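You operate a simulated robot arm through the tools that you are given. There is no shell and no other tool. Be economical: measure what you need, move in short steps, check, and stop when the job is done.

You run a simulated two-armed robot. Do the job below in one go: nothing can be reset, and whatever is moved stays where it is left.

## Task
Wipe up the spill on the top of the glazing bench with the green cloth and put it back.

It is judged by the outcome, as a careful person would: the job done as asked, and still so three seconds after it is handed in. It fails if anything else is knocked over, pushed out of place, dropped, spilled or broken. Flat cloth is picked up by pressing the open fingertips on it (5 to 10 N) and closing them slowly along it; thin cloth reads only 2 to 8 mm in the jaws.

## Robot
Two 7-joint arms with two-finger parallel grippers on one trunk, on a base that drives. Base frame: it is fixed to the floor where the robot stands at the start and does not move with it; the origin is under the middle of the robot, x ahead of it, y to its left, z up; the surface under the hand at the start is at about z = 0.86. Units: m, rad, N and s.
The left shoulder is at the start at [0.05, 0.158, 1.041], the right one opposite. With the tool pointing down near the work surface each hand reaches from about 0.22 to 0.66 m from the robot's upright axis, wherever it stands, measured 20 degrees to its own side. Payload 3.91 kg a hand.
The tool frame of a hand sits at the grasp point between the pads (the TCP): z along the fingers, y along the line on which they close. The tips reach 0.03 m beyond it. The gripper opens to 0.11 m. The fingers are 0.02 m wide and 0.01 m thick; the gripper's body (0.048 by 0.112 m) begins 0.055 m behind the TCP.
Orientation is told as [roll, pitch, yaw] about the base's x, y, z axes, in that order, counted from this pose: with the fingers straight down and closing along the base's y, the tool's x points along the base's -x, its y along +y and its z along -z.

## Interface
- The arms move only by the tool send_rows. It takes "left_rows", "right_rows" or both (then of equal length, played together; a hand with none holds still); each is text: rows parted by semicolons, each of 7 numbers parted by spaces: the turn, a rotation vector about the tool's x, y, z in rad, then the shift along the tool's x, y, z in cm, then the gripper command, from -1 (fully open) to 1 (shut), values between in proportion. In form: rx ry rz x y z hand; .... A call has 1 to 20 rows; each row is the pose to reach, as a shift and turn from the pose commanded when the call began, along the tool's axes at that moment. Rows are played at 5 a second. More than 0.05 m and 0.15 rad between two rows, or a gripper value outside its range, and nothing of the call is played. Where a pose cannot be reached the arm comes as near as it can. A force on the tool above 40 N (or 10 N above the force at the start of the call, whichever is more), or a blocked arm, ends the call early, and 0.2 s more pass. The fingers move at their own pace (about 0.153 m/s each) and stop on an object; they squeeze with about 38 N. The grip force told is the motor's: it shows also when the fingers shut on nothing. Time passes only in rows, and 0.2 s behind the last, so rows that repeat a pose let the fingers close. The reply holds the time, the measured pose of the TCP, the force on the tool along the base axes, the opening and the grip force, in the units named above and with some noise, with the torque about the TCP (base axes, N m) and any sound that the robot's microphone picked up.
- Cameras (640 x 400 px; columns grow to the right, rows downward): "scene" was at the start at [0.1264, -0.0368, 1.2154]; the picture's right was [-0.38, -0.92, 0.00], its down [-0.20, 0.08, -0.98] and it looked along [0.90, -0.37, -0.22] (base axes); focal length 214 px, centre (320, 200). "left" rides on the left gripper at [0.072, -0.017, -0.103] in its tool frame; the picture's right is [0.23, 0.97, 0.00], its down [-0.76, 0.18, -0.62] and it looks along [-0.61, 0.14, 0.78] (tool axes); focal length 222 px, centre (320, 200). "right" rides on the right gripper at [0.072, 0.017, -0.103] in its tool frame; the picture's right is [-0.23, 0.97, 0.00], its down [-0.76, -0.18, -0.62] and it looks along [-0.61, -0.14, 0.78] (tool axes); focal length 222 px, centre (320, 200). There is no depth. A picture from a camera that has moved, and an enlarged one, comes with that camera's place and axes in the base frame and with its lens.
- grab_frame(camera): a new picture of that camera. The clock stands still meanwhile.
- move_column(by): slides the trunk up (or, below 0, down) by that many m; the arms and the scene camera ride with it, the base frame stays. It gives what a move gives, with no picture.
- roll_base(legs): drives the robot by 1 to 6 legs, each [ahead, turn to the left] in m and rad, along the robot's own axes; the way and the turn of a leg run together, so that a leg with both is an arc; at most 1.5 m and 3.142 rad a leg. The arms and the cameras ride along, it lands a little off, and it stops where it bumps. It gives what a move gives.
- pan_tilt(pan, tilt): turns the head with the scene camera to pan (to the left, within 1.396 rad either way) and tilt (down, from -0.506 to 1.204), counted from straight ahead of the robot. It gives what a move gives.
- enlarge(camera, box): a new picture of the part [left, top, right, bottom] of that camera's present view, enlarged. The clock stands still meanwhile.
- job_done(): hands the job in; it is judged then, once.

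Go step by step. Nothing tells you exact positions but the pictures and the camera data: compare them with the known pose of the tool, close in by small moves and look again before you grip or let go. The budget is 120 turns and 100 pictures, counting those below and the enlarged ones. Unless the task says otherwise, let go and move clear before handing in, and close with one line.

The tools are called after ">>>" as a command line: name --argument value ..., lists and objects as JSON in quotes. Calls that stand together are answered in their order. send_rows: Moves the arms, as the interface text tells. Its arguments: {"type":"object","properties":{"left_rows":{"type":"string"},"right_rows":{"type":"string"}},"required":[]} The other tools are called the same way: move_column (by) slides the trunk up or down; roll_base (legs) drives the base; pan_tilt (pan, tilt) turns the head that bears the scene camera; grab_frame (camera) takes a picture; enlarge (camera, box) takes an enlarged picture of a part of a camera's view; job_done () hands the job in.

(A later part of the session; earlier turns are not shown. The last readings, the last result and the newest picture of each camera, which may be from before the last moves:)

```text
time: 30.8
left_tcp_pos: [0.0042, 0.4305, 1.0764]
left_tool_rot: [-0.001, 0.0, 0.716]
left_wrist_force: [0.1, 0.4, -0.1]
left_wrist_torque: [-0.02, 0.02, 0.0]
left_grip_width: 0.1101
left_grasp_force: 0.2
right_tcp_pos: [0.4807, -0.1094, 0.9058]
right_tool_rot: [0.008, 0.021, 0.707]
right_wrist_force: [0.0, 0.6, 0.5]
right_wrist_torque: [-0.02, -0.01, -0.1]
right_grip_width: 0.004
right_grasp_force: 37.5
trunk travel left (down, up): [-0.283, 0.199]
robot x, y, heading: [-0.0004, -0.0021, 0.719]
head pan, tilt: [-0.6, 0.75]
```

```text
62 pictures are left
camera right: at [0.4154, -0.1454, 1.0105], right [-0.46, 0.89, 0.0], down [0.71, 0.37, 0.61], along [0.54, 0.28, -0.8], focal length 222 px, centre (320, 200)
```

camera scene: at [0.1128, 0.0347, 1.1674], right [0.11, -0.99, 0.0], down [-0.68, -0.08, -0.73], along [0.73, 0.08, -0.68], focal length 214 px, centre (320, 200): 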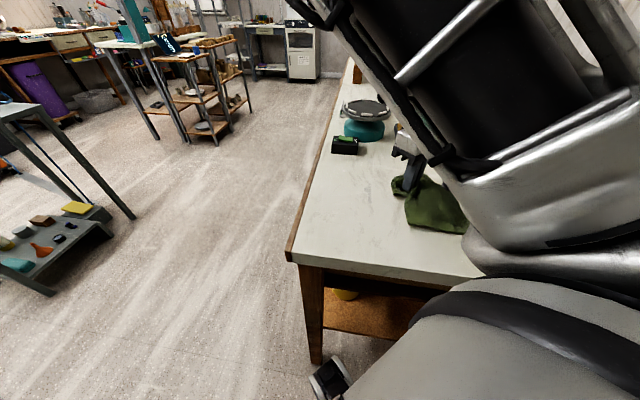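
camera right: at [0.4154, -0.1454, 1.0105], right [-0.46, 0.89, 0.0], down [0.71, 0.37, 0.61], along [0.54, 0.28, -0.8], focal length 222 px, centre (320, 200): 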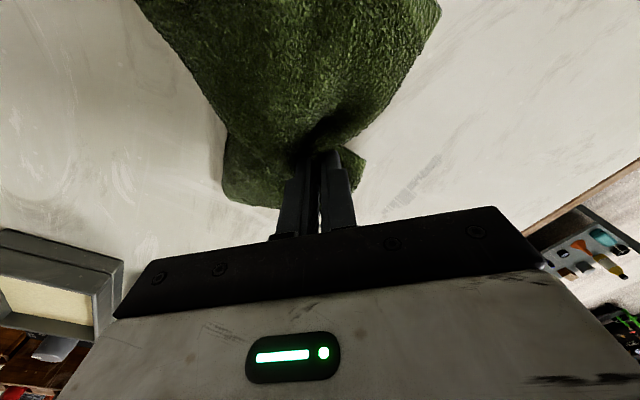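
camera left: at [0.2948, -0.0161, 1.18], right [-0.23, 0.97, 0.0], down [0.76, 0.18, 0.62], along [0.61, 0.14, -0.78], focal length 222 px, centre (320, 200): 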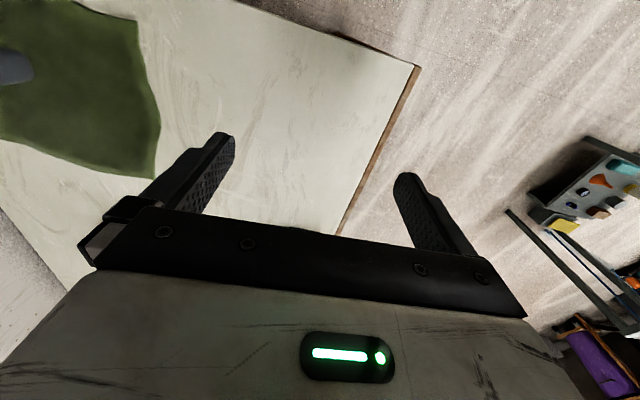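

Pressure ended low. Let me inspect the puddle area before a firmer pass.

>>> enlarge --camera "scene" --box '[330, 150, 430, 225]'

>>> enlarge --camera "right" --box '[340, 20, 540, 200]'

```text
5.33 times, centred on (380, 188) of scene
camera zoom: at [0.1128, 0.0347, 1.1674], right [0.11, -0.99, 0.0], down [-0.68, -0.08, -0.73], along [0.73, 0.08, -0.68], focal length 1144 px, centre (0, 267)
```

zoom: 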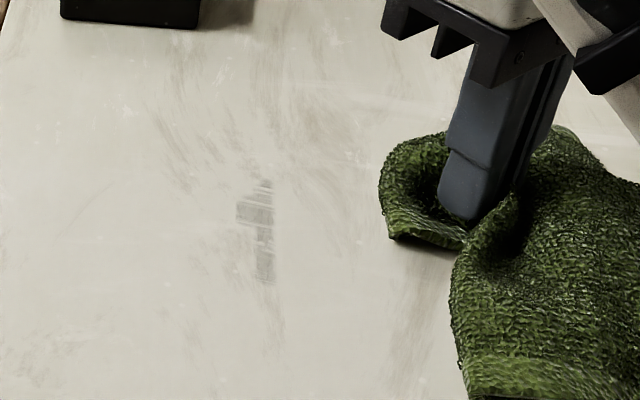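

```text
2.22 times, centred on (440, 110) of right
camera zoom: at [0.4154, -0.1454, 1.0105], right [-0.46, 0.89, 0.0], down [0.71, 0.37, 0.61], along [0.54, 0.28, -0.8], focal length 494 px, centre (53, 400)
```

zoom: 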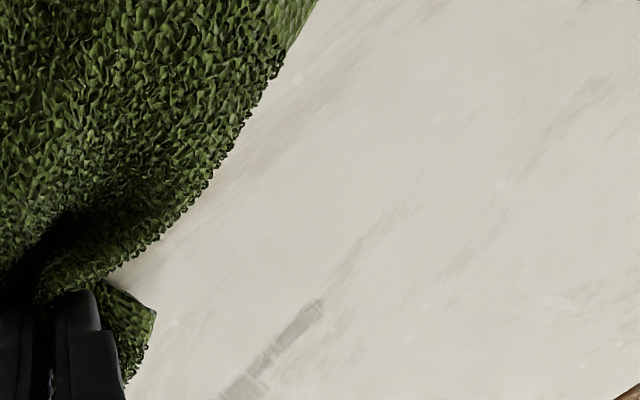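

Most glare is gone, but a grey wet streak remains around x 0.44–0.51, y ≈ -0.03. Another firmer pass along it.

>>> send_rows --right_rows "0 0 0 -0.7 2.9 -0.5 1; 0 0 0 -1.4 5.8 -0.5 1; 0 0 0 -2 8.7 0.3 1; 0 0 0 -2 8.7 0.9 1; 0 0 0 -4 7 0.9 1; 0 0 0 -6 5.2 0.9 1; 0 0 0 -8.1 3.5 0.9 1; 0 0 0 -8.7 4.2 0.9 1; 0 0 0 -6.7 5.9 0.9 1; 0 0 0 -4.7 7.7 0.9 1; 0 0 0 -2.7 9.4 0.9 1; 0 0 0 -1 7.5 0.9 1; 0 0 0 -3 5.8 0.9 1; 0 0 0 -5 4.1 0.9 1; 0 0 0 -7.1 2.3 0.9 1; 0 0 0 -5.5 0.4 0.9 1; 0 0 0 -3.3 2.3 0.9 1; 0 0 0 -1 4.3 0.9 1; 0 0 0 1.3 6.3 0.9 1; 0 0 0 2 1 0 1"

>>> grab_frame --camera "scene"

```text
refused: row 20 steps farther than a row can; nothing moved
```

```text
59 pictures are left
camera scene: at [0.1128, 0.0347, 1.1674], right [0.11, -0.99, 0.0], down [-0.68, -0.08, -0.73], along [0.73, 0.08, -0.68], focal length 214 px, centre (320, 200)
```

scene: 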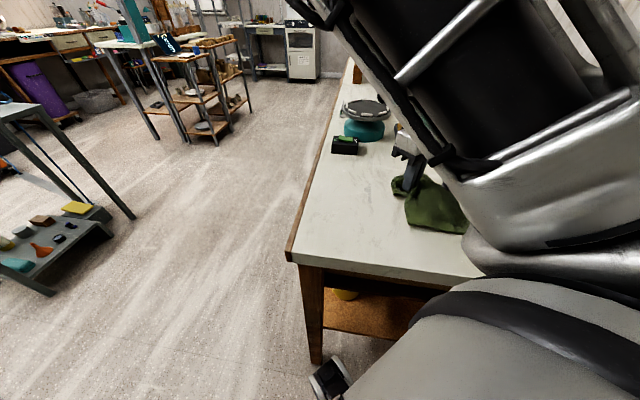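

The last row was too long a step; I resend without it.

>>> send_rows --right_rows "0 0 0 -0.7 2.9 -0.5 1; 0 0 0 -1.4 5.8 -0.5 1; 0 0 0 -2 8.7 0.3 1; 0 0 0 -2 8.7 0.9 1; 0 0 0 -4 7 0.9 1; 0 0 0 -6 5.2 0.9 1; 0 0 0 -8.1 3.5 0.9 1; 0 0 0 -8.7 4.2 0.9 1; 0 0 0 -6.7 5.9 0.9 1; 0 0 0 -4.7 7.7 0.9 1; 0 0 0 -2.7 9.4 0.9 1; 0 0 0 -1 7.5 0.9 1; 0 0 0 -3 5.8 0.9 1; 0 0 0 -5 4.1 0.9 1; 0 0 0 -7.1 2.3 0.9 1; 0 0 0 -5.5 0.4 0.9 1; 0 0 0 -3.3 2.3 0.9 1; 0 0 0 -1 4.3 0.9 1; 0 0 0 1.3 6.3 0.9 1"

```text
time: 34.8
left_tcp_pos: [0.0024, 0.432, 1.0773]
left_tool_rot: [0.0, -0.001, 0.715]
left_wrist_force: [0.8, -0.5, -0.2]
left_wrist_torque: [0.03, 0.04, -0.01]
left_grip_width: 0.11
left_grasp_force: 0.1
right_tcp_pos: [0.4281, -0.0702, 0.8951]
right_tool_rot: [0.005, 0.026, 0.71]
right_wrist_force: [1.9, 0.1, 27.2]
right_wrist_torque: [-0.07, -0.08, -0.09]
right_grip_width: 0.0041
right_grasp_force: 38.2
trunk travel left (down, up): [-0.283, 0.199]
robot x, y, heading: [-0.0013, 0.0005, 0.713]
head pan, tilt: [-0.6, 0.75]
```

A firm pass was done (27 N). Lift the cloth clear and inspect the bench.

>>> send_rows --right_rows "0 0 0 0 0 -4 1; 0 0 0 0 0 -8 1; 0 0 0 0 0 -12 1; 0 0 0 0 0 -16 1; 0 0 0 0 0 -20 1; 0 0 0 0 0 -24 1; 0 0 0 -2 -4 -24 1; 0 0 0 -4 -8 -24 1; 0 0 0 -4 -8 -24 1"

>>> grab_frame --camera "scene"

>>> enlarge --camera "scene" --box '[320, 150, 440, 230]'

>>> grab_frame --camera "right"

```text
time: 36.8
left_tcp_pos: [0.004, 0.4312, 1.0781]
left_tool_rot: [-0.003, 0.0, 0.715]
left_wrist_force: [-0.4, -1.1, -0.4]
left_wrist_torque: [0.0, 0.01, 0.04]
left_grip_width: 0.11
left_grasp_force: 0.0
right_tcp_pos: [0.5158, -0.1027, 1.1378]
right_tool_rot: [0.004, 0.021, 0.708]
right_wrist_force: [-1.0, 0.5, -0.9]
right_wrist_torque: [-0.02, 0.01, -0.11]
right_grip_width: 0.0041
right_grasp_force: 38.1
right hand out of reach, approached as far as the arm can: row 5, 6
trunk travel left (down, up): [-0.283, 0.199]
robot x, y, heading: [0.0011, 0.0018, 0.713]
head pan, tilt: [-0.6, 0.75]
```

```text
58 pictures are left
camera scene: at [0.1152, 0.0354, 1.173], right [0.12, -0.99, 0.0], down [-0.63, -0.08, -0.78], along [0.77, 0.09, -0.63], focal length 214 px, centre (320, 200)
```

scene: 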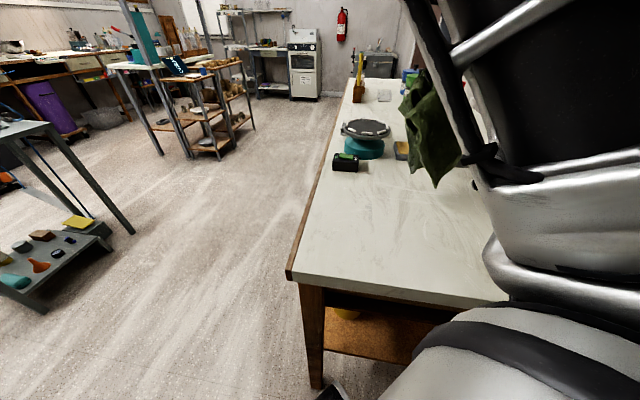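

```text
5.00 times, centred on (380, 190) of scene
camera zoom: at [0.1152, 0.0354, 1.173], right [0.12, -0.99, 0.0], down [-0.63, -0.08, -0.78], along [0.77, 0.09, -0.63], focal length 1072 px, centre (20, 250)
```

zoom: 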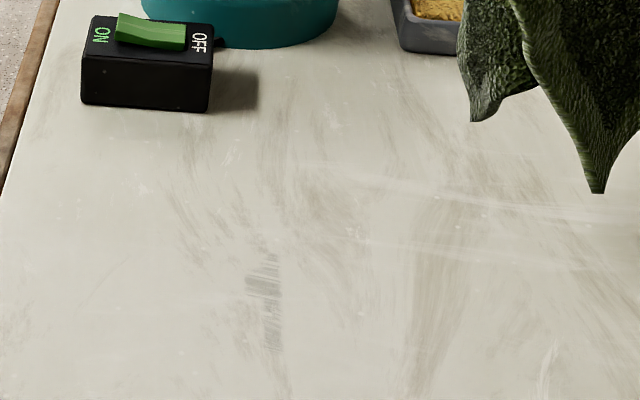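

```text
56 pictures are left
camera right: at [0.4506, -0.1372, 1.2425], right [-0.46, 0.89, 0.0], down [0.7, 0.37, 0.61], along [0.54, 0.28, -0.79], focal length 222 px, centre (320, 200)
```

right: 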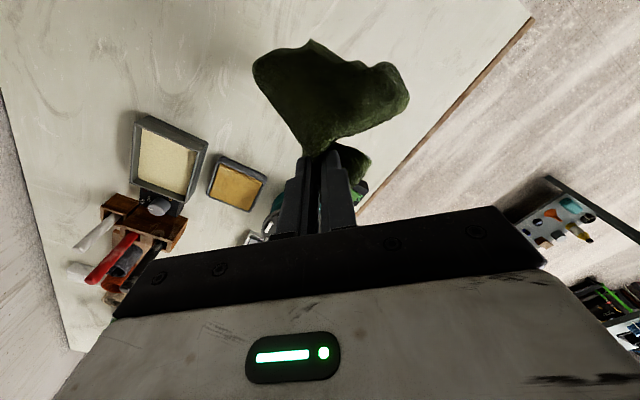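

>>> enlarge --camera "scene" --box '[350, 190, 390, 225]'

>>> enlarge --camera "right" --box '[360, 20, 500, 150]'

```text
11.43 times, centred on (370, 208) of scene
camera zoom: at [0.1152, 0.0354, 1.173], right [0.12, -0.99, 0.0], down [-0.63, -0.08, -0.78], along [0.77, 0.09, -0.63], focal length 2451 px, centre (-251, 114)
```

zoom: 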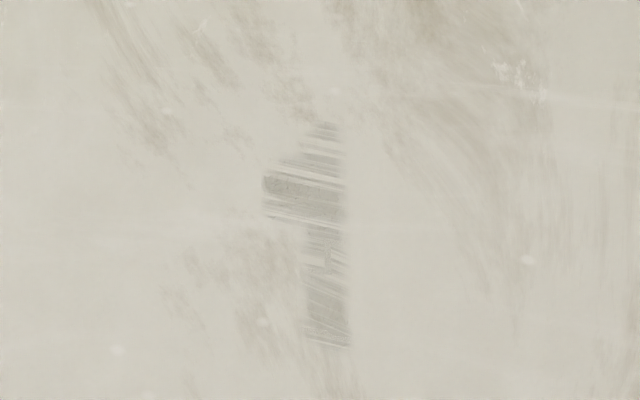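

```text
3.08 times, centred on (430, 85) of right
camera zoom: at [0.4506, -0.1372, 1.2425], right [-0.46, 0.89, 0.0], down [0.7, 0.37, 0.61], along [0.54, 0.28, -0.79], focal length 684 px, centre (-18, 554)
```

zoom: 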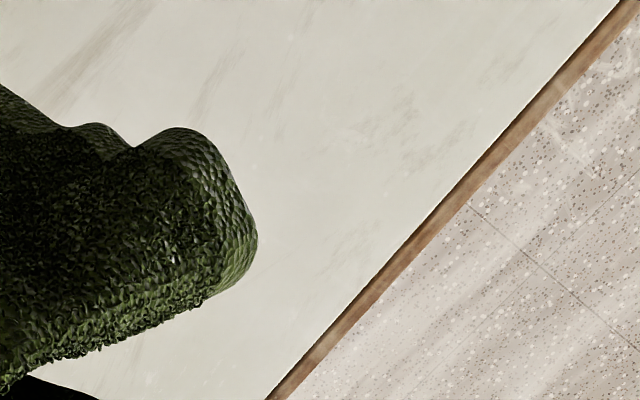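

A residual strip remains at x 0.444–0.51, y -0.039 to -0.022. I'll come down with the crumpled cloth just left of it and sweep across it.

>>> send_rows --right_rows "0 0 0 -1.4 3.2 0 1; 0 0 0 -2.8 6.4 0 1; 0 0 0 -4.1 9.6 0 1; 0 0 0 -5.5 12.8 1 1; 0 0 0 -5.5 12.8 5 1; 0 0 0 -5.5 12.8 9 1; 0 0 0 -5.5 12.8 13 1; 0 0 0 -5.5 12.8 17 1; 0 0 0 -5.5 12.8 20 1; 0 0 0 -5.5 12.8 22 1; 0 0 0 -5.5 12.8 23 1"

>>> grab_frame --camera "scene"

```text
time: 39.2
left_tcp_pos: [0.0043, 0.4313, 1.0774]
left_tool_rot: [-0.003, 0.0, 0.716]
left_wrist_force: [-0.5, 0.0, -0.1]
left_wrist_torque: [0.01, -0.03, 0.02]
left_grip_width: 0.1099
left_grasp_force: 0.1
right_tcp_pos: [0.4748, 0.0263, 0.906]
right_tool_rot: [0.008, 0.019, 0.705]
right_wrist_force: [0.1, 1.2, 3.7]
right_wrist_torque: [0.0, -0.03, -0.09]
right_grip_width: 0.0045
right_grasp_force: 38.5
right hand out of reach, approached as far as the arm can: row 9, 10, 11
trunk travel left (down, up): [-0.283, 0.199]
robot x, y, heading: [-0.0002, 0.0045, 0.719]
head pan, tilt: [-0.6, 0.75]
```

```text
53 pictures are left
camera scene: at [0.1153, 0.0372, 1.1742], right [0.14, -0.99, 0.0], down [-0.62, -0.09, -0.78], along [0.78, 0.11, -0.62], focal length 214 px, centre (320, 200)
```

scene: 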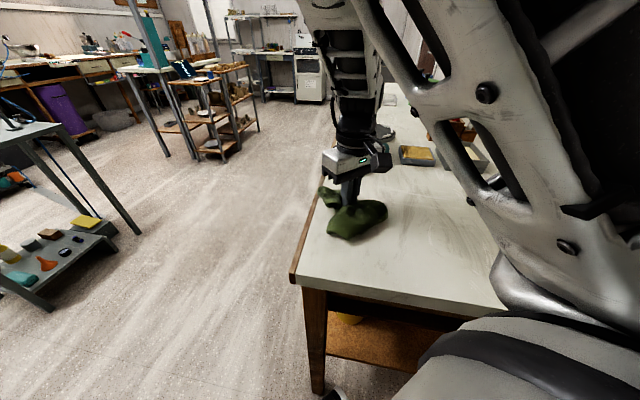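

>>> send_rows --right_rows "0 0 0 0 0 0.8 1; 0 0 0 2 -2.3 0.8 1; 0 0 0 4 -4.6 0.8 1; 0 0 0 5.9 -6.9 0.8 1; 0 0 0 3.5 -5 0.8 1; 0 0 0 1 -3.2 0.8 1; 0 0 0 -1.5 -1.3 0.8 1; 0 0 0 0.5 -3.6 0.8 1; 0 0 0 2.4 -5.9 0.8 1; 0 0 0 4.3 -8.1 0.8 1; 0 0 0 3.2 -9.1 0.8 1; 0 0 0 0.5 -6 0.8 1; 0 0 0 -2 -3 0.8 1; 0 0 0 -0.2 -0.8 0.8 1; 0 0 0 1.5 1.3 0.8 1; 0 0 0 3.5 -1 0.8 1; 0 0 0 5.5 -3.2 0.8 1; 0 0 0 7.4 -5.5 0.8 1"

>>> grab_frame --camera "scene"

>>> enlarge --camera "scene" --box '[320, 160, 420, 230]'

```text
time: 40.4
left_tcp_pos: [0.0021, 0.4312, 1.0771]
left_tool_rot: [-0.002, -0.002, 0.716]
left_wrist_force: [0.0, -0.3, -0.4]
left_wrist_torque: [0.01, 0.01, 0.02]
left_grip_width: 0.1099
left_grasp_force: 0.0
right_tcp_pos: [0.4751, -0.0595, 0.9013]
right_tool_rot: [0.009, 0.029, 0.682]
right_wrist_force: [-10.7, 0.1, 29.7]
right_wrist_torque: [-0.06, 0.24, -0.03]
right_grip_width: 0.0042
right_grasp_force: 37.7
trunk travel left (down, up): [-0.283, 0.199]
robot x, y, heading: [-0.0008, 0.0052, 0.716]
head pan, tilt: [-0.6, 0.75]
stopped in row 5 (right hand): the force on the tool passed its limit at 48 N (the readings are from after the stop); the commanded pose is now the measured one
```

```text
52 pictures are left
camera scene: at [0.11, 0.0349, 1.1679], right [0.11, -0.99, 0.0], down [-0.68, -0.08, -0.73], along [0.73, 0.08, -0.68], focal length 214 px, centre (320, 200)
```

scene: 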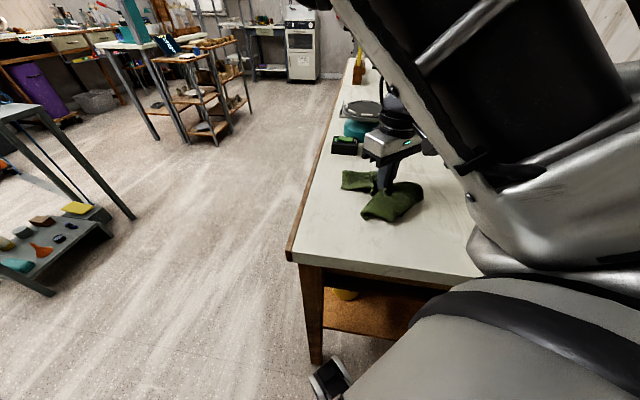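

```text
5.71 times, centred on (370, 195) of scene
camera zoom: at [0.11, 0.0349, 1.1679], right [0.11, -0.99, 0.0], down [-0.68, -0.08, -0.73], along [0.73, 0.08, -0.68], focal length 1226 px, centre (34, 229)
```

zoom: 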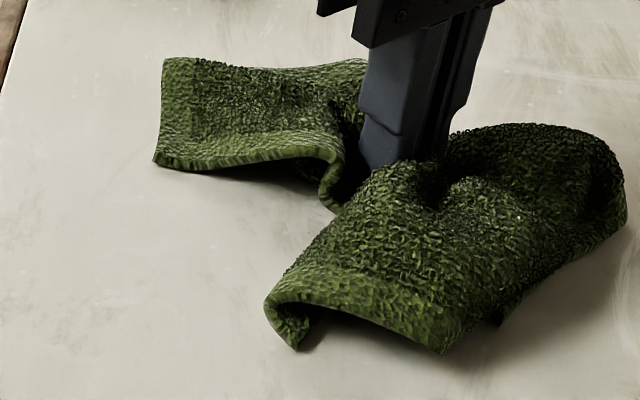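

The cloth bunched and the force limit tripped; I'll continue the strokes a little higher.

>>> send_rows --right_rows "0 0 0 0 0 -0.3 1; 0 0 0 -2 1.4 -0.2 1; 0 0 0 -4 2.8 -0.2 1; 0 0 0 -6 4.2 -0.2 1; 0 0 0 -4.5 2.4 -0.2 1; 0 0 0 -3 0.6 -0.2 1; 0 0 0 -1.5 -1.3 -0.2 1; 0 0 0 -3.3 0.2 -0.2 1; 0 0 0 -5.1 1.7 -0.2 1; 0 0 0 -7.1 3.2 -0.2 1; 0 0 0 -5.6 1.4 -0.2 1; 0 0 0 -4.1 -0.4 -0.2 1; 0 0 0 -2.7 -2.2 -0.2 1"

```text
time: 43.1
left_tcp_pos: [0.0029, 0.4331, 1.078]
left_tool_rot: [-0.004, 0.0, 0.716]
left_wrist_force: [0.2, 0.4, 0.6]
left_wrist_torque: [0.0, 0.0, -0.03]
left_grip_width: 0.1098
left_grasp_force: 0.1
right_tcp_pos: [0.511, -0.058, 0.9005]
right_tool_rot: [0.003, 0.026, 0.689]
right_wrist_force: [1.7, 10.9, 28.5]
right_wrist_torque: [0.35, -0.21, 0.01]
right_grip_width: 0.0041
right_grasp_force: 38.5
trunk travel left (down, up): [-0.283, 0.199]
robot x, y, heading: [-0.0043, 0.0016, 0.713]
head pan, tilt: [-0.6, 0.75]
```

>>> send_rows --right_rows "0 0 0 0 2.3 0 1; 0 0 0 0.2 4.6 0 1; 0 0 0 0.3 6.9 0 1; 0 0 0 0.4 9.1 0 1; 0 0 0 1.9 7.3 0 1; 0 0 0 3.4 5.5 0 1; 0 0 0 4.8 3.7 0 1; 0 0 0 3 5.2 0 1; 0 0 0 1.1 6.7 0 1; 0 0 0 -0.8 8.2 0 1; 0 0 0 0.7 6.4 0 1; 0 0 0 2.2 4.6 0 1; 0 0 0 3.7 2.8 0 1"

```text
time: 46.0
left_tcp_pos: [0.0036, 0.4322, 1.0786]
left_tool_rot: [-0.001, 0.002, 0.714]
left_wrist_force: [1.1, 0.1, -0.3]
left_wrist_torque: [-0.02, 0.01, -0.01]
left_grip_width: 0.1101
left_grasp_force: 0.0
right_tcp_pos: [0.4663, -0.0604, 0.9005]
right_tool_rot: [0.014, 0.029, 0.684]
right_wrist_force: [-0.2, 0.2, 1.9]
right_wrist_torque: [0.03, -0.03, -0.07]
right_grip_width: 0.0043
right_grasp_force: 38.1
right hand out of reach, approached as far as the arm can: row 4
trunk travel left (down, up): [-0.283, 0.199]
robot x, y, heading: [0.0019, 0.0032, 0.717]
head pan, tilt: [-0.6, 0.75]
```

Now lift and inspect again.

>>> send_rows --right_rows "0 0 0 0 0 -4 1; 0 0 0 -1 -1 -8 1; 0 0 0 -2 -2 -12 1; 0 0 0 -3 -4 -16 1; 0 0 0 -4 -6 -20 1; 0 0 0 -4 -8 -24 1; 0 0 0 -4 -8 -24 1"

>>> grab_frame --camera "scene"

>>> enlarge --camera "scene" --box '[330, 170, 410, 230]'

```text
time: 47.5
left_tcp_pos: [0.0047, 0.4307, 1.0776]
left_tool_rot: [-0.002, 0.001, 0.716]
left_wrist_force: [-0.1, 0.1, -0.1]
left_wrist_torque: [0.0, -0.02, 0.01]
left_grip_width: 0.1102
left_grasp_force: 0.1
right_tcp_pos: [0.5563, -0.093, 1.1373]
right_tool_rot: [0.005, 0.032, 0.688]
right_wrist_force: [1.4, 0.6, -0.8]
right_wrist_torque: [0.0, -0.02, -0.01]
right_grip_width: 0.0045
right_grasp_force: 38.0
trunk travel left (down, up): [-0.283, 0.199]
robot x, y, heading: [0.0005, 0.0006, 0.714]
head pan, tilt: [-0.6, 0.75]
```

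```text
50 pictures are left
camera scene: at [0.1126, 0.0346, 1.1674], right [0.11, -0.99, 0.0], down [-0.68, -0.08, -0.73], along [0.73, 0.08, -0.68], focal length 214 px, centre (320, 200)
```

scene: 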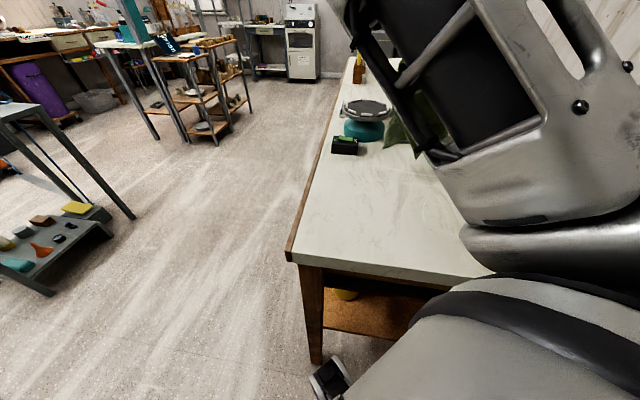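

```text
6.67 times, centred on (370, 200) of scene
camera zoom: at [0.1126, 0.0346, 1.1674], right [0.11, -0.99, 0.0], down [-0.68, -0.08, -0.73], along [0.73, 0.08, -0.68], focal length 1430 px, centre (-13, 200)
```

zoom: 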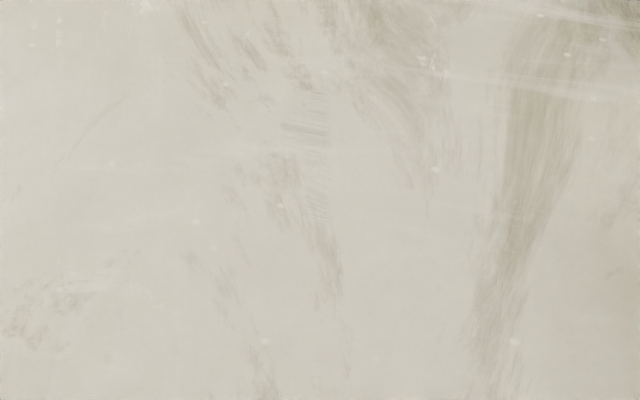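

Only very faint streaks remain at about (0.49,-0.03) and (0.454,-0.034). One more pass to finish.

>>> send_rows --right_rows "0 0 0 0 4 0 1; 0 0 0 0 8 0 1; 0 0 0 -0.5 12 1 1; 0 0 0 -0.9 13.9 5 1; 0 0 0 -0.9 13.9 9 1; 0 0 0 -0.9 13.9 13 1; 0 0 0 -0.9 13.9 17 1; 0 0 0 -0.9 13.9 20 1; 0 0 0 -0.9 13.9 22 1; 0 0 0 -0.9 13.9 23.1 1"

```text
time: 49.8
left_tcp_pos: [0.0044, 0.4308, 1.078]
left_tool_rot: [-0.003, 0.0, 0.716]
left_wrist_force: [0.0, 0.2, -0.2]
left_wrist_torque: [0.02, 0.0, 0.0]
left_grip_width: 0.1101
left_grasp_force: 0.0
right_tcp_pos: [0.5378, -0.0281, 0.9049]
right_tool_rot: [0.008, 0.028, 0.684]
right_wrist_force: [0.7, 1.0, 4.9]
right_wrist_torque: [-0.01, 0.01, -0.06]
right_grip_width: 0.0042
right_grasp_force: 38.3
right hand out of reach, approached as far as the arm can: row 2, 3, 4, 5, 6, 7, 8, 9, 10
trunk travel left (down, up): [-0.283, 0.199]
robot x, y, heading: [0.0003, -0.0048, 0.712]
head pan, tilt: [-0.6, 0.75]
```

>>> send_rows --right_rows "0 0 0 2.7 2.2 0.4 1; 0 0 0 5.4 4.4 0.4 1; 0 0 0 8.1 6.6 0.4 1; 0 0 0 6.1 4.6 0.4 1; 0 0 0 4.1 2.6 0.4 1; 0 0 0 2.2 0.5 0.4 1; 0 0 0 4.3 4.2 0.4 1; 0 0 0 6.5 7.9 0.4 1; 0 0 0 3.4 5.3 0.4 1; 0 0 0 0.3 2.8 0.4 1; 0 0 0 3.3 0.7 0.4 1; 0 0 0 6.3 -1.4 0.4 1; 0 0 0 3.8 1.7 0.4 1; 0 0 0 1.2 4.9 0.4 1; 0 0 0 4.5 2.4 0.4 1; 0 0 0 7.8 -0.1 0.4 1; 0 0 0 5.3 3 0.4 1; 0 0 0 2.8 6.1 0.4 1; 0 0 0 5.8 4.1 0.4 1; 0 0 0 8.7 2 0.4 1"

>>> grab_frame --camera "scene"

```text
time: 50.6
left_tcp_pos: [0.0034, 0.4322, 1.0773]
left_tool_rot: [-0.004, -0.001, 0.715]
left_wrist_force: [-0.6, 0.9, -0.6]
left_wrist_torque: [0.02, 0.01, 0.02]
left_grip_width: 0.1099
left_grasp_force: 0.1
right_tcp_pos: [0.5091, -0.0603, 0.8993]
right_tool_rot: [-0.003, 0.011, 0.689]
right_wrist_force: [-2.7, 2.6, 25.3]
right_wrist_torque: [0.07, 0.33, -0.05]
right_grip_width: 0.0042
right_grasp_force: 38.1
right hand out of reach, approached as far as the arm can: row 1, 2, 3, 4
trunk travel left (down, up): [-0.283, 0.199]
robot x, y, heading: [-0.0012, -0.003, 0.712]
head pan, tilt: [-0.6, 0.75]
stopped in row 4 (right hand): the force on the tool passed its limit at 60 N (the readings are from after the stop); the commanded pose is now the measured one
```

```text
48 pictures are left
camera scene: at [0.1111, 0.0348, 1.1677], right [0.11, -0.99, 0.0], down [-0.68, -0.08, -0.73], along [0.73, 0.08, -0.68], focal length 214 px, centre (320, 200)
```

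scene: 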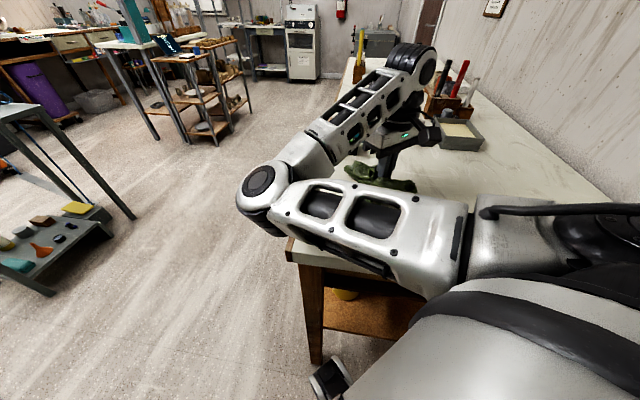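

The right arm has flipped its elbow to the left side. I need to check it hasn't touched the wheel or the switch.

>>> enlarge --camera "scene" --box '[220, 20, 500, 280]'

>>> grab_frame --camera "right"

>>> grab_frame --camera "left"

```text
1.54 times, centred on (360, 150) of scene
camera zoom: at [0.1111, 0.0348, 1.1677], right [0.11, -0.99, 0.0], down [-0.68, -0.08, -0.73], along [0.73, 0.08, -0.68], focal length 330 px, centre (258, 277)
```

zoom: 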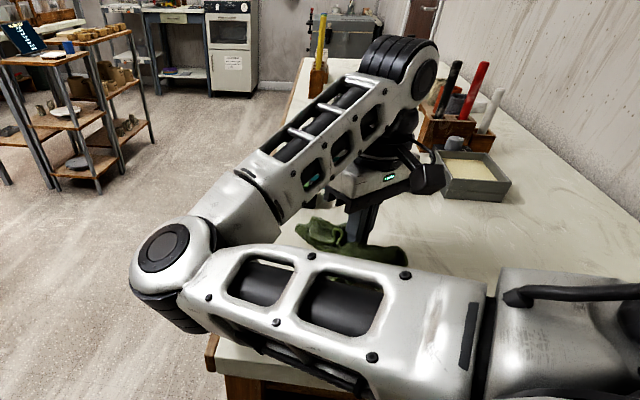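

```text
46 pictures are left
camera right: at [0.4423, -0.0947, 1.0028], right [-0.44, 0.9, 0.0], down [0.7, 0.35, 0.62], along [0.55, 0.27, -0.79], focal length 222 px, centre (320, 200)
```

right: 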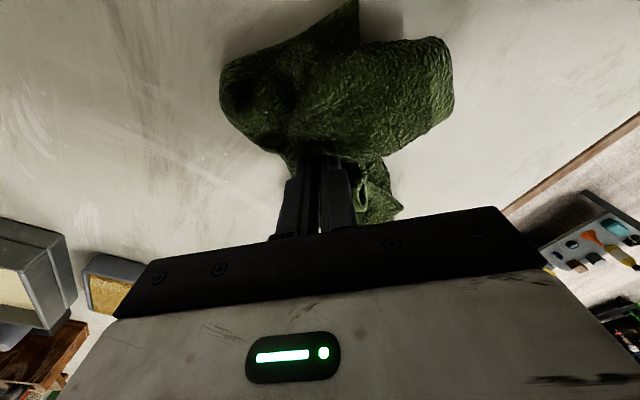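

```text
45 pictures are left
camera left: at [-0.0415, 0.3715, 1.1808], right [-0.81, 0.59, 0.0], down [0.46, 0.63, 0.62], along [0.37, 0.5, -0.78], focal length 222 px, centre (320, 200)
```

left: 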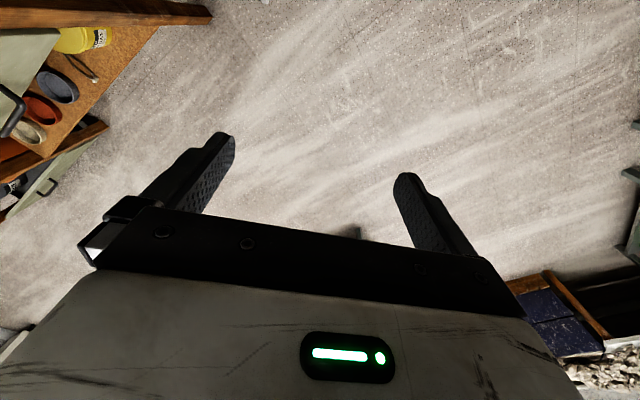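

Nothing appears displaced. I'll lift gently and see how the arm configures itself.

>>> send_rows --right_rows "0 0 0 0 0 -1 1; 0 0 0 0 0 -2 1; 0 0 0 0 0 -4 1; 0 0 0 0 0 -6 1"

>>> grab_frame --camera "scene"

```text
time: 51.6
left_tcp_pos: [0.004, 0.4309, 1.0779]
left_tool_rot: [-0.001, -0.001, 0.716]
left_wrist_force: [-1.1, -0.3, 1.3]
left_wrist_torque: [0.0, 0.01, -0.04]
left_grip_width: 0.1099
left_grasp_force: 0.1
right_tcp_pos: [0.5093, -0.0618, 0.9551]
right_tool_rot: [0.002, 0.016, 0.688]
right_wrist_force: [1.0, 0.5, -0.4]
right_wrist_torque: [0.03, 0.0, -0.08]
right_grip_width: 0.0041
right_grasp_force: 38.6
trunk travel left (down, up): [-0.283, 0.199]
robot x, y, heading: [-0.0003, 0.0012, 0.714]
head pan, tilt: [-0.6, 0.75]
```

```text
44 pictures are left
camera scene: at [0.1127, 0.0346, 1.1673], right [0.11, -0.99, 0.0], down [-0.68, -0.08, -0.73], along [0.73, 0.08, -0.68], focal length 214 px, centre (320, 200)
```

scene: 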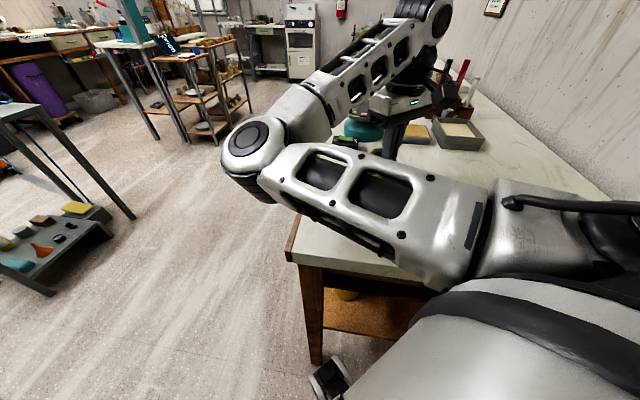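

Wheel and switch are still in place. Lift higher and inspect the spill spot.

>>> send_rows --right_rows "0 0 0 0 0 -3 1; 0 0 0 0 0 -6 1; 0 0 0 0 0 -9 1; 0 0 0 0 0 -12 1; 0 0 0 0 0 -15 1; 0 0 0 0 0 -18 1; 0 0 0 0 0 -18 1"

>>> grab_frame --camera "scene"

>>> grab_frame --camera "right"

```text
time: 53.2
left_tcp_pos: [0.0045, 0.4305, 1.0777]
left_tool_rot: [-0.002, -0.001, 0.716]
left_wrist_force: [-0.9, 1.1, -0.2]
left_wrist_torque: [-0.02, 0.01, -0.01]
left_grip_width: 0.11
left_grasp_force: 0.1
right_tcp_pos: [0.5108, -0.0594, 1.1355]
right_tool_rot: [0.0, 0.016, 0.69]
right_wrist_force: [-0.2, 0.1, -0.5]
right_wrist_torque: [0.01, -0.02, -0.05]
right_grip_width: 0.0041
right_grasp_force: 37.2
trunk travel left (down, up): [-0.283, 0.199]
robot x, y, heading: [-0.0033, 0.0015, 0.715]
head pan, tilt: [-0.6, 0.75]
```

```text
43 pictures are left
camera scene: at [0.1128, 0.0346, 1.1674], right [0.11, -0.99, 0.0], down [-0.68, -0.08, -0.73], along [0.73, 0.08, -0.68], focal length 214 px, centre (320, 200)
```

scene: 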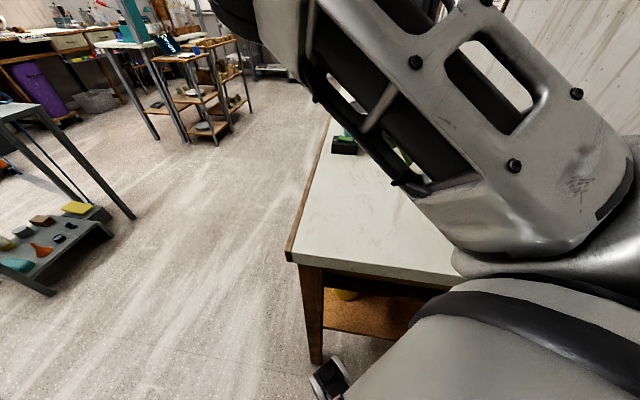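

```text
42 pictures are left
camera right: at [0.4457, -0.0926, 1.2401], right [-0.44, 0.9, 0.0], down [0.71, 0.35, 0.61], along [0.55, 0.27, -0.79], focal length 222 px, centre (320, 200)
```

right: 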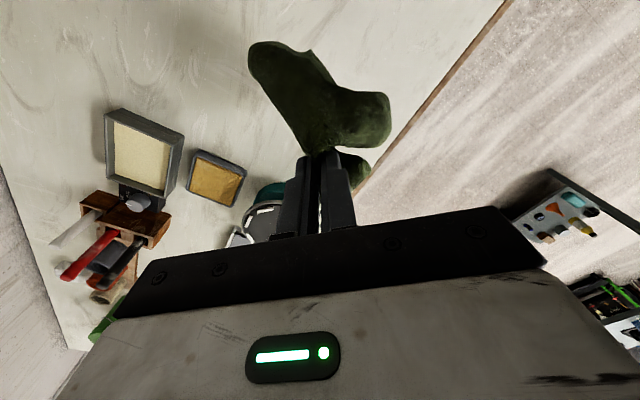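

>>> enlarge --camera "scene" --box '[330, 165, 400, 225]'

```text
6.67 times, centred on (365, 195) of scene
camera zoom: at [0.1128, 0.0346, 1.1674], right [0.11, -0.99, 0.0], down [-0.68, -0.08, -0.73], along [0.73, 0.08, -0.68], focal length 1430 px, centre (20, 233)
```

zoom: 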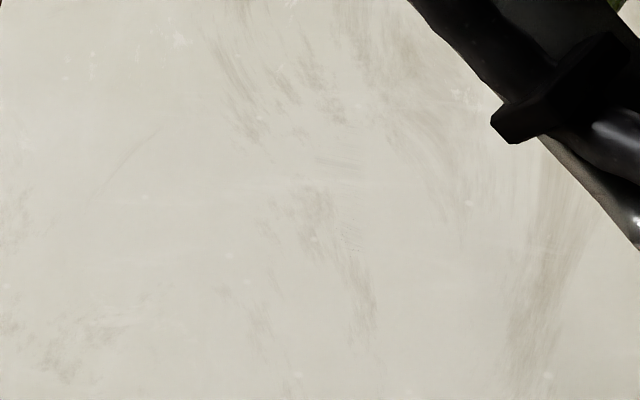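

The spot now looks clean apart from hair-fine marble-like lines. I'll turn the base part way back and look at the spot from another angle.

>>> roll_base --legs '[[0, -0.3]]'

>>> send_rows --right_rows "0 0 0 -1.6 2 -0.5 1; 0 0 0 -3.2 4 -1 1; 0 0 0 -4.8 6 -1 1; 0 0 0 -6.4 8 -1 1; 0 0 0 -6.4 8 -1 1"

>>> grab_frame --camera "scene"

>>> grab_frame --camera "right"

```text
time: 54.6
left_tcp_pos: [0.1332, 0.4108, 1.0782]
left_tool_rot: [-0.004, -0.001, 0.409]
left_wrist_force: [-0.7, -0.2, -0.3]
left_wrist_torque: [0.01, -0.02, 0.0]
left_grip_width: 0.1101
left_grasp_force: 0.1
right_tcp_pos: [0.4706, -0.2099, 1.1361]
right_tool_rot: [0.0, 0.014, 0.383]
right_wrist_force: [-0.2, 0.0, -0.8]
right_wrist_torque: [0.0, -0.01, 0.12]
right_grip_width: 0.0043
right_grasp_force: 38.1
trunk travel left (down, up): [-0.283, 0.199]
robot x, y, heading: [0.0008, 0.0005, 0.41]
head pan, tilt: [-0.6, 0.75]
```

```text
time: 55.8
left_tcp_pos: [0.1342, 0.4087, 1.0776]
left_tool_rot: [-0.004, 0.0, 0.411]
left_wrist_force: [-0.5, 0.1, -0.3]
left_wrist_torque: [-0.02, 0.02, 0.03]
left_grip_width: 0.1099
left_grasp_force: 0.1
right_tcp_pos: [0.5008, -0.1708, 1.1382]
right_tool_rot: [-0.001, 0.016, 0.384]
right_wrist_force: [1.3, -0.6, -0.9]
right_wrist_torque: [0.0, -0.01, 0.11]
right_grip_width: 0.0041
right_grasp_force: 38.1
right hand out of reach, approached as far as the arm can: row 1, 2, 3, 4, 5
trunk travel left (down, up): [-0.283, 0.199]
robot x, y, heading: [-0.0028, -0.0027, 0.412]
head pan, tilt: [-0.6, 0.75]
```

```text
40 pictures are left
camera scene: at [0.1184, -0.0009, 1.1674], right [-0.19, -0.98, 0.0], down [-0.67, 0.13, -0.73], along [0.72, -0.14, -0.68], focal length 214 px, centre (320, 200)
```

scene: 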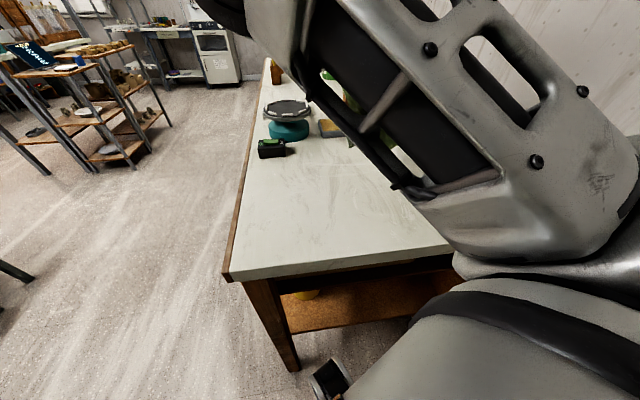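

```text
39 pictures are left
camera right: at [0.4277, -0.1828, 1.2425], right [-0.15, 0.99, 0.0], down [0.78, 0.12, 0.61], along [0.6, 0.09, -0.79], focal length 222 px, centre (320, 200)
```

right: 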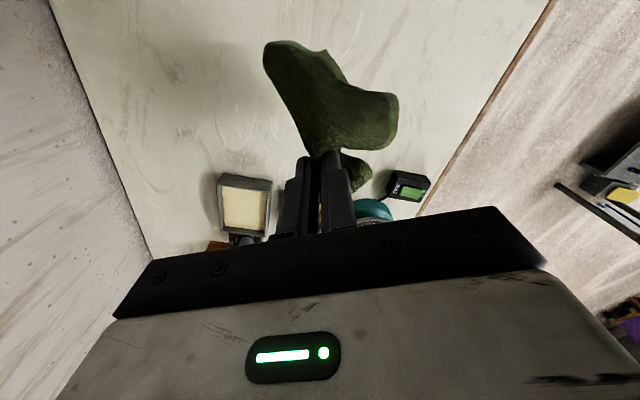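

>>> enlarge --camera "scene" --box '[264, 165, 344, 220]'

>>> enlarge --camera "right" --box '[340, 20, 480, 120]'

```text
7.27 times, centred on (304, 192) of scene
camera zoom: at [0.1184, -0.0009, 1.1674], right [-0.19, -0.98, 0.0], down [-0.67, 0.13, -0.73], along [0.72, -0.14, -0.68], focal length 1560 px, centre (436, 254)
```

zoom: 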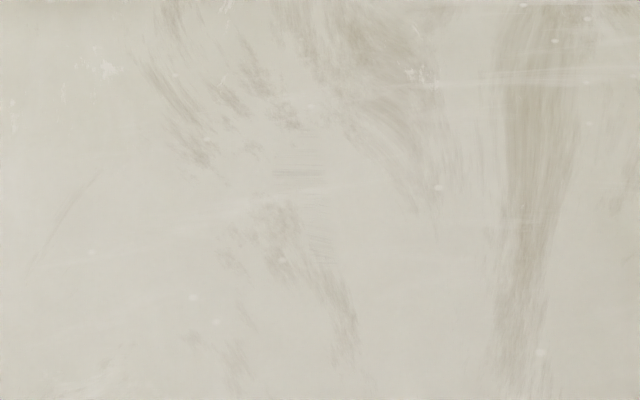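

```text
4.00 times, centred on (410, 70) of right
camera zoom: at [0.4277, -0.1828, 1.2425], right [-0.15, 0.99, 0.0], down [0.78, 0.12, 0.61], along [0.6, 0.09, -0.79], focal length 888 px, centre (-40, 720)
```

zoom: 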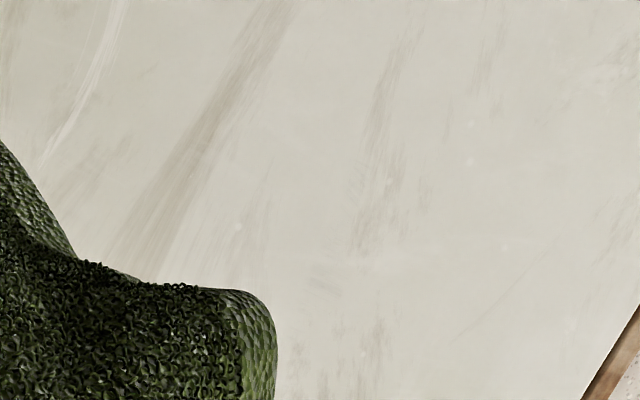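

The spot is clean to the eye. Now turn the base back to about 0.2 heading for laying the cloth back.

>>> roll_base --legs '[[0, -0.21]]'

>>> grab_frame --camera "scene"

>>> grab_frame --camera "right"

```text
time: 56.9
left_tcp_pos: [0.2152, 0.372, 1.0774]
left_tool_rot: [-0.001, -0.001, 0.199]
left_wrist_force: [0.0, -0.6, 0.0]
left_wrist_torque: [0.0, -0.03, 0.0]
left_grip_width: 0.11
left_grasp_force: 0.0
right_tcp_pos: [0.4552, -0.2694, 1.1382]
right_tool_rot: [0.0, 0.014, 0.176]
right_wrist_force: [-0.1, 0.7, 0.5]
right_wrist_torque: [-0.02, -0.02, 0.13]
right_grip_width: 0.0042
right_grasp_force: 37.8
trunk travel left (down, up): [-0.283, 0.199]
robot x, y, heading: [-0.0015, -0.0015, 0.201]
head pan, tilt: [-0.6, 0.75]
```

```text
36 pictures are left
camera scene: at [0.1159, -0.0256, 1.1673], right [-0.39, -0.92, 0.0], down [-0.63, 0.27, -0.73], along [0.67, -0.28, -0.68], focal length 214 px, centre (320, 200)
```

scene: 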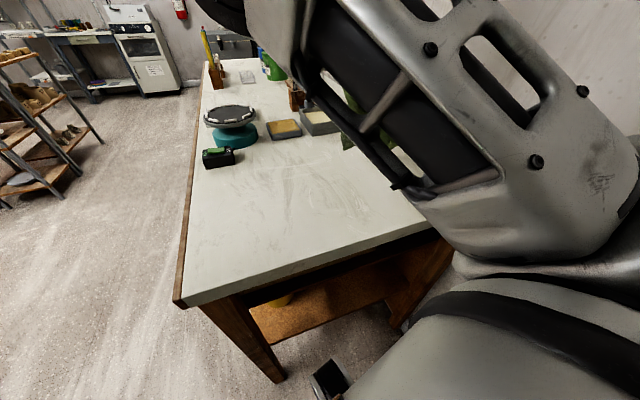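

```text
35 pictures are left
camera right: at [0.3808, -0.2679, 1.2425], right [0.05, 1.0, 0.0], down [0.79, -0.04, 0.61], along [0.61, -0.04, -0.79], focal length 222 px, centre (320, 200)
```

right: 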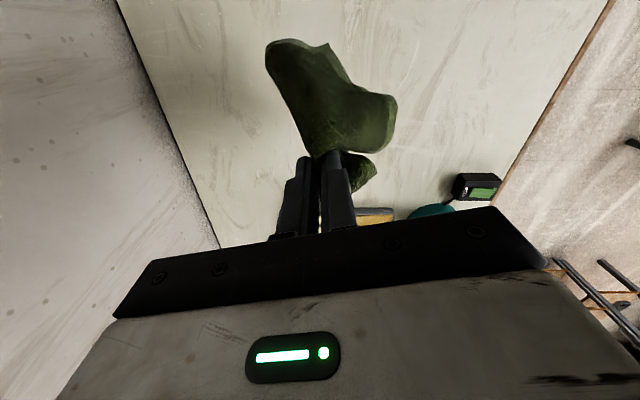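

The cloth hangs straight down. I'll shift to (0.45, -0.385), squaring the yaw, then lower until the hem touches.

>>> send_rows --right_rows "0 0 0.06 0.8 -3.8 0 1; 0 0 0.12 1.6 -7.6 0 1; 0 0 0.17 2.5 -11.4 0 1; 0 0 0.17 2.5 -11.4 0 1"

>>> pan_tilt --pan -0.3 --tilt 0.75

>>> grab_frame --camera "right"

```text
time: 57.9
left_tcp_pos: [0.2159, 0.3743, 1.0777]
left_tool_rot: [0.001, 0.0, 0.201]
left_wrist_force: [-0.2, 0.4, 0.1]
left_wrist_torque: [-0.03, 0.02, 0.01]
left_grip_width: 0.11
left_grasp_force: 0.0
right_tcp_pos: [0.4497, -0.3873, 1.1385]
right_tool_rot: [-0.004, 0.015, 0.006]
right_wrist_force: [-0.2, 0.2, -0.5]
right_wrist_torque: [0.01, -0.01, 0.13]
right_grip_width: 0.0042
right_grasp_force: 37.4
trunk travel left (down, up): [-0.283, 0.199]
robot x, y, heading: [-0.0015, -0.0017, 0.202]
head pan, tilt: [-0.6, 0.75]
```

```text
time: 58.7
left_tcp_pos: [0.2155, 0.3732, 1.0773]
left_tool_rot: [-0.001, 0.001, 0.201]
left_wrist_force: [-0.4, -0.9, -0.3]
left_wrist_torque: [0.02, 0.02, 0.02]
left_grip_width: 0.1099
left_grasp_force: 0.0
right_tcp_pos: [0.4494, -0.3884, 1.1391]
right_tool_rot: [-0.001, 0.015, 0.006]
right_wrist_force: [-1.1, 0.7, -0.5]
right_wrist_torque: [-0.01, 0.01, 0.13]
right_grip_width: 0.0045
right_grasp_force: 38.1
trunk travel left (down, up): [-0.283, 0.199]
robot x, y, heading: [0.0013, -0.0003, 0.204]
head pan, tilt: [-0.3, 0.75]
```

```text
34 pictures are left
camera right: at [0.3774, -0.3723, 1.243], right [0.22, 0.98, -0.01], down [0.77, -0.17, 0.61], along [0.6, -0.14, -0.79], focal length 222 px, centre (320, 200)
```

right: 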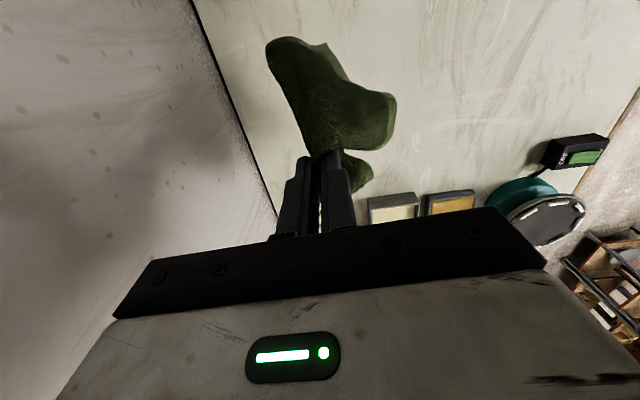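

>>> send_rows --right_rows "0 0 0 0 0 3 1; 0 0 0 0 0 6 1; 0 0 0 0 0 9 1; 0 0 0 0 0 10.5 1; 0 0 0 0 0.5 12 1; 0 0 0 0 1.5 13.5 1; 0 0 0 0 2.7 15 1; 0 0 0 0 4 16.5 1; 0 0 0 0 5.4 18 1; 0 0 0 0 6.8 19.5 1; 0 0 0 0 8.2 21 1; 0 0 0 0 9.6 22.2 1; 0 0 0 0 11 22.8 1; 0 0 0 0 11 22.8 1"

>>> grab_frame --camera "scene"

>>> grab_frame --camera "right"

```text
time: 61.7
left_tcp_pos: [0.2156, 0.3742, 1.0793]
left_tool_rot: [-0.001, 0.0, 0.198]
left_wrist_force: [-0.5, -0.1, 0.0]
left_wrist_torque: [0.01, 0.0, 0.01]
left_grip_width: 0.1098
left_grasp_force: 0.0
right_tcp_pos: [0.4516, -0.2897, 0.9107]
right_tool_rot: [-0.001, 0.016, 0.006]
right_wrist_force: [-0.6, 0.6, -0.5]
right_wrist_torque: [0.03, 0.01, 0.1]
right_grip_width: 0.0042
right_grasp_force: 37.8
right hand out of reach, approached as far as the arm can: row 13, 14
trunk travel left (down, up): [-0.283, 0.199]
robot x, y, heading: [0.0005, 0.0011, 0.2]
head pan, tilt: [-0.3, 0.75]
```

```text
33 pictures are left
camera scene: at [0.1219, -0.0013, 1.1674], right [-0.1, -1.0, 0.0], down [-0.68, 0.07, -0.73], along [0.73, -0.07, -0.68], focal length 214 px, centre (320, 200)
```

scene: 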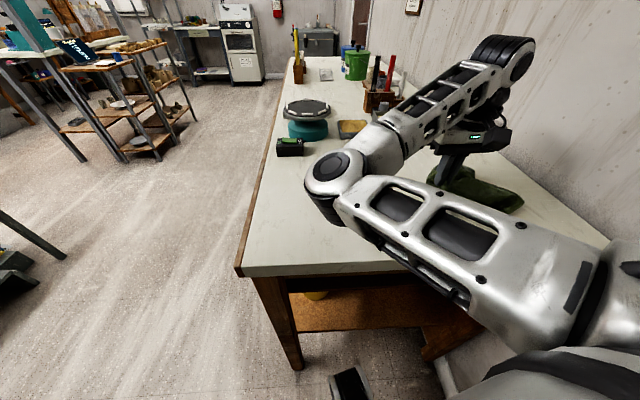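

```text
32 pictures are left
camera right: at [0.3791, -0.2753, 1.0146], right [0.22, 0.98, -0.01], down [0.77, -0.17, 0.61], along [0.6, -0.14, -0.79], focal length 222 px, centre (320, 200)
```

right: 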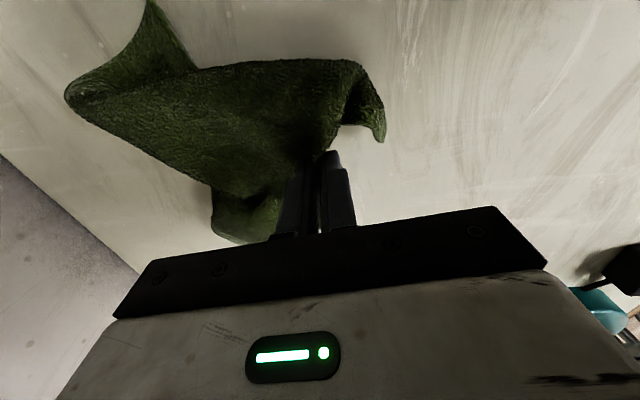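

The cloth trails towards the wall as intended. Lower the last centimetre, open and lift away.

>>> send_rows --right_rows "0 0 0 0 0 0.5 1; 0 0 0 0 0 1 1; 0 0 0 0 0 1 0.7; 0 0 0 0 0 1 0.4; 0 0 0 0 0 1 0.4; 0 0 0 0 0 -1 0.4; 0 0 0 0 0 -4 0.4; 0 0 0 0 0 -7 0.4; 0 0 0 0 0 -10 0.4; 0 0 0 0 0 -13 0.4"

>>> grab_frame --camera "right"

>>> grab_frame --camera "scene"

```text
time: 63.9
left_tcp_pos: [0.2152, 0.3735, 1.0774]
left_tool_rot: [-0.002, 0.0, 0.201]
left_wrist_force: [-0.1, -0.6, 0.5]
left_wrist_torque: [-0.04, 0.0, 0.01]
left_grip_width: 0.1099
left_grasp_force: 0.0
right_tcp_pos: [0.4547, -0.2909, 1.0404]
right_tool_rot: [-0.001, 0.015, 0.003]
right_wrist_force: [0.6, -0.1, 0.1]
right_wrist_torque: [0.0, -0.04, 0.02]
right_grip_width: 0.0329
right_grasp_force: 0.1
trunk travel left (down, up): [-0.283, 0.199]
robot x, y, heading: [-0.0004, -0.0012, 0.201]
head pan, tilt: [-0.3, 0.75]
```

```text
31 pictures are left
camera right: at [0.3833, -0.2761, 1.1434], right [0.22, 0.98, -0.01], down [0.77, -0.17, 0.61], along [0.6, -0.14, -0.79], focal length 222 px, centre (320, 200)
```

right: 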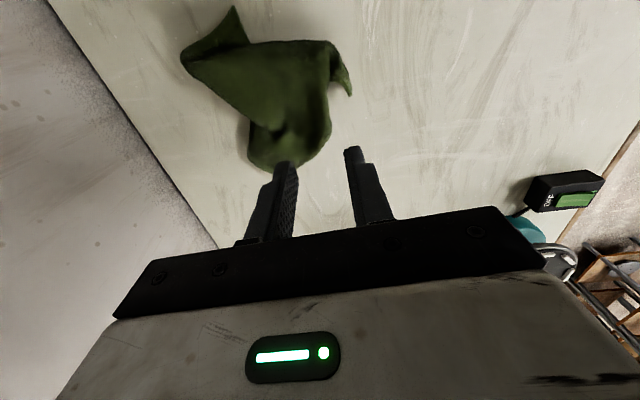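

```text
30 pictures are left
camera scene: at [0.1218, -0.0013, 1.1674], right [-0.1, -1.0, 0.0], down [-0.68, 0.07, -0.73], along [0.73, -0.07, -0.68], focal length 214 px, centre (320, 200)
```

scene: 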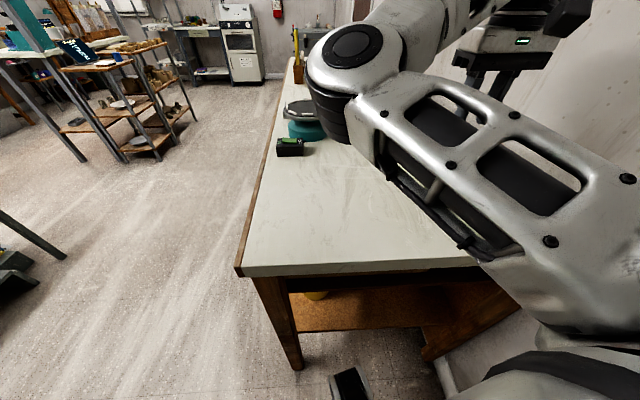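

The cloth is back in its place (centre about 0.44, -0.35), but rumpled. Let me look closer to see whether a simple tug can spread it.

>>> enlarge --camera "right" --box '[150, 0, 400, 180]'

```text
2.22 times, centred on (275, 90) of right
camera zoom: at [0.3833, -0.2761, 1.1434], right [0.22, 0.98, -0.01], down [0.77, -0.17, 0.61], along [0.6, -0.14, -0.79], focal length 494 px, centre (420, 444)
```

zoom: 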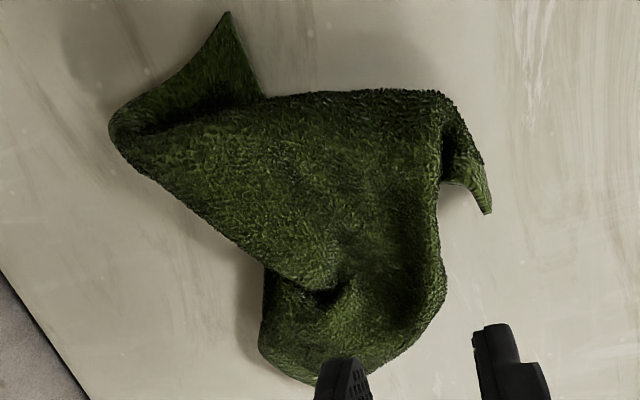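

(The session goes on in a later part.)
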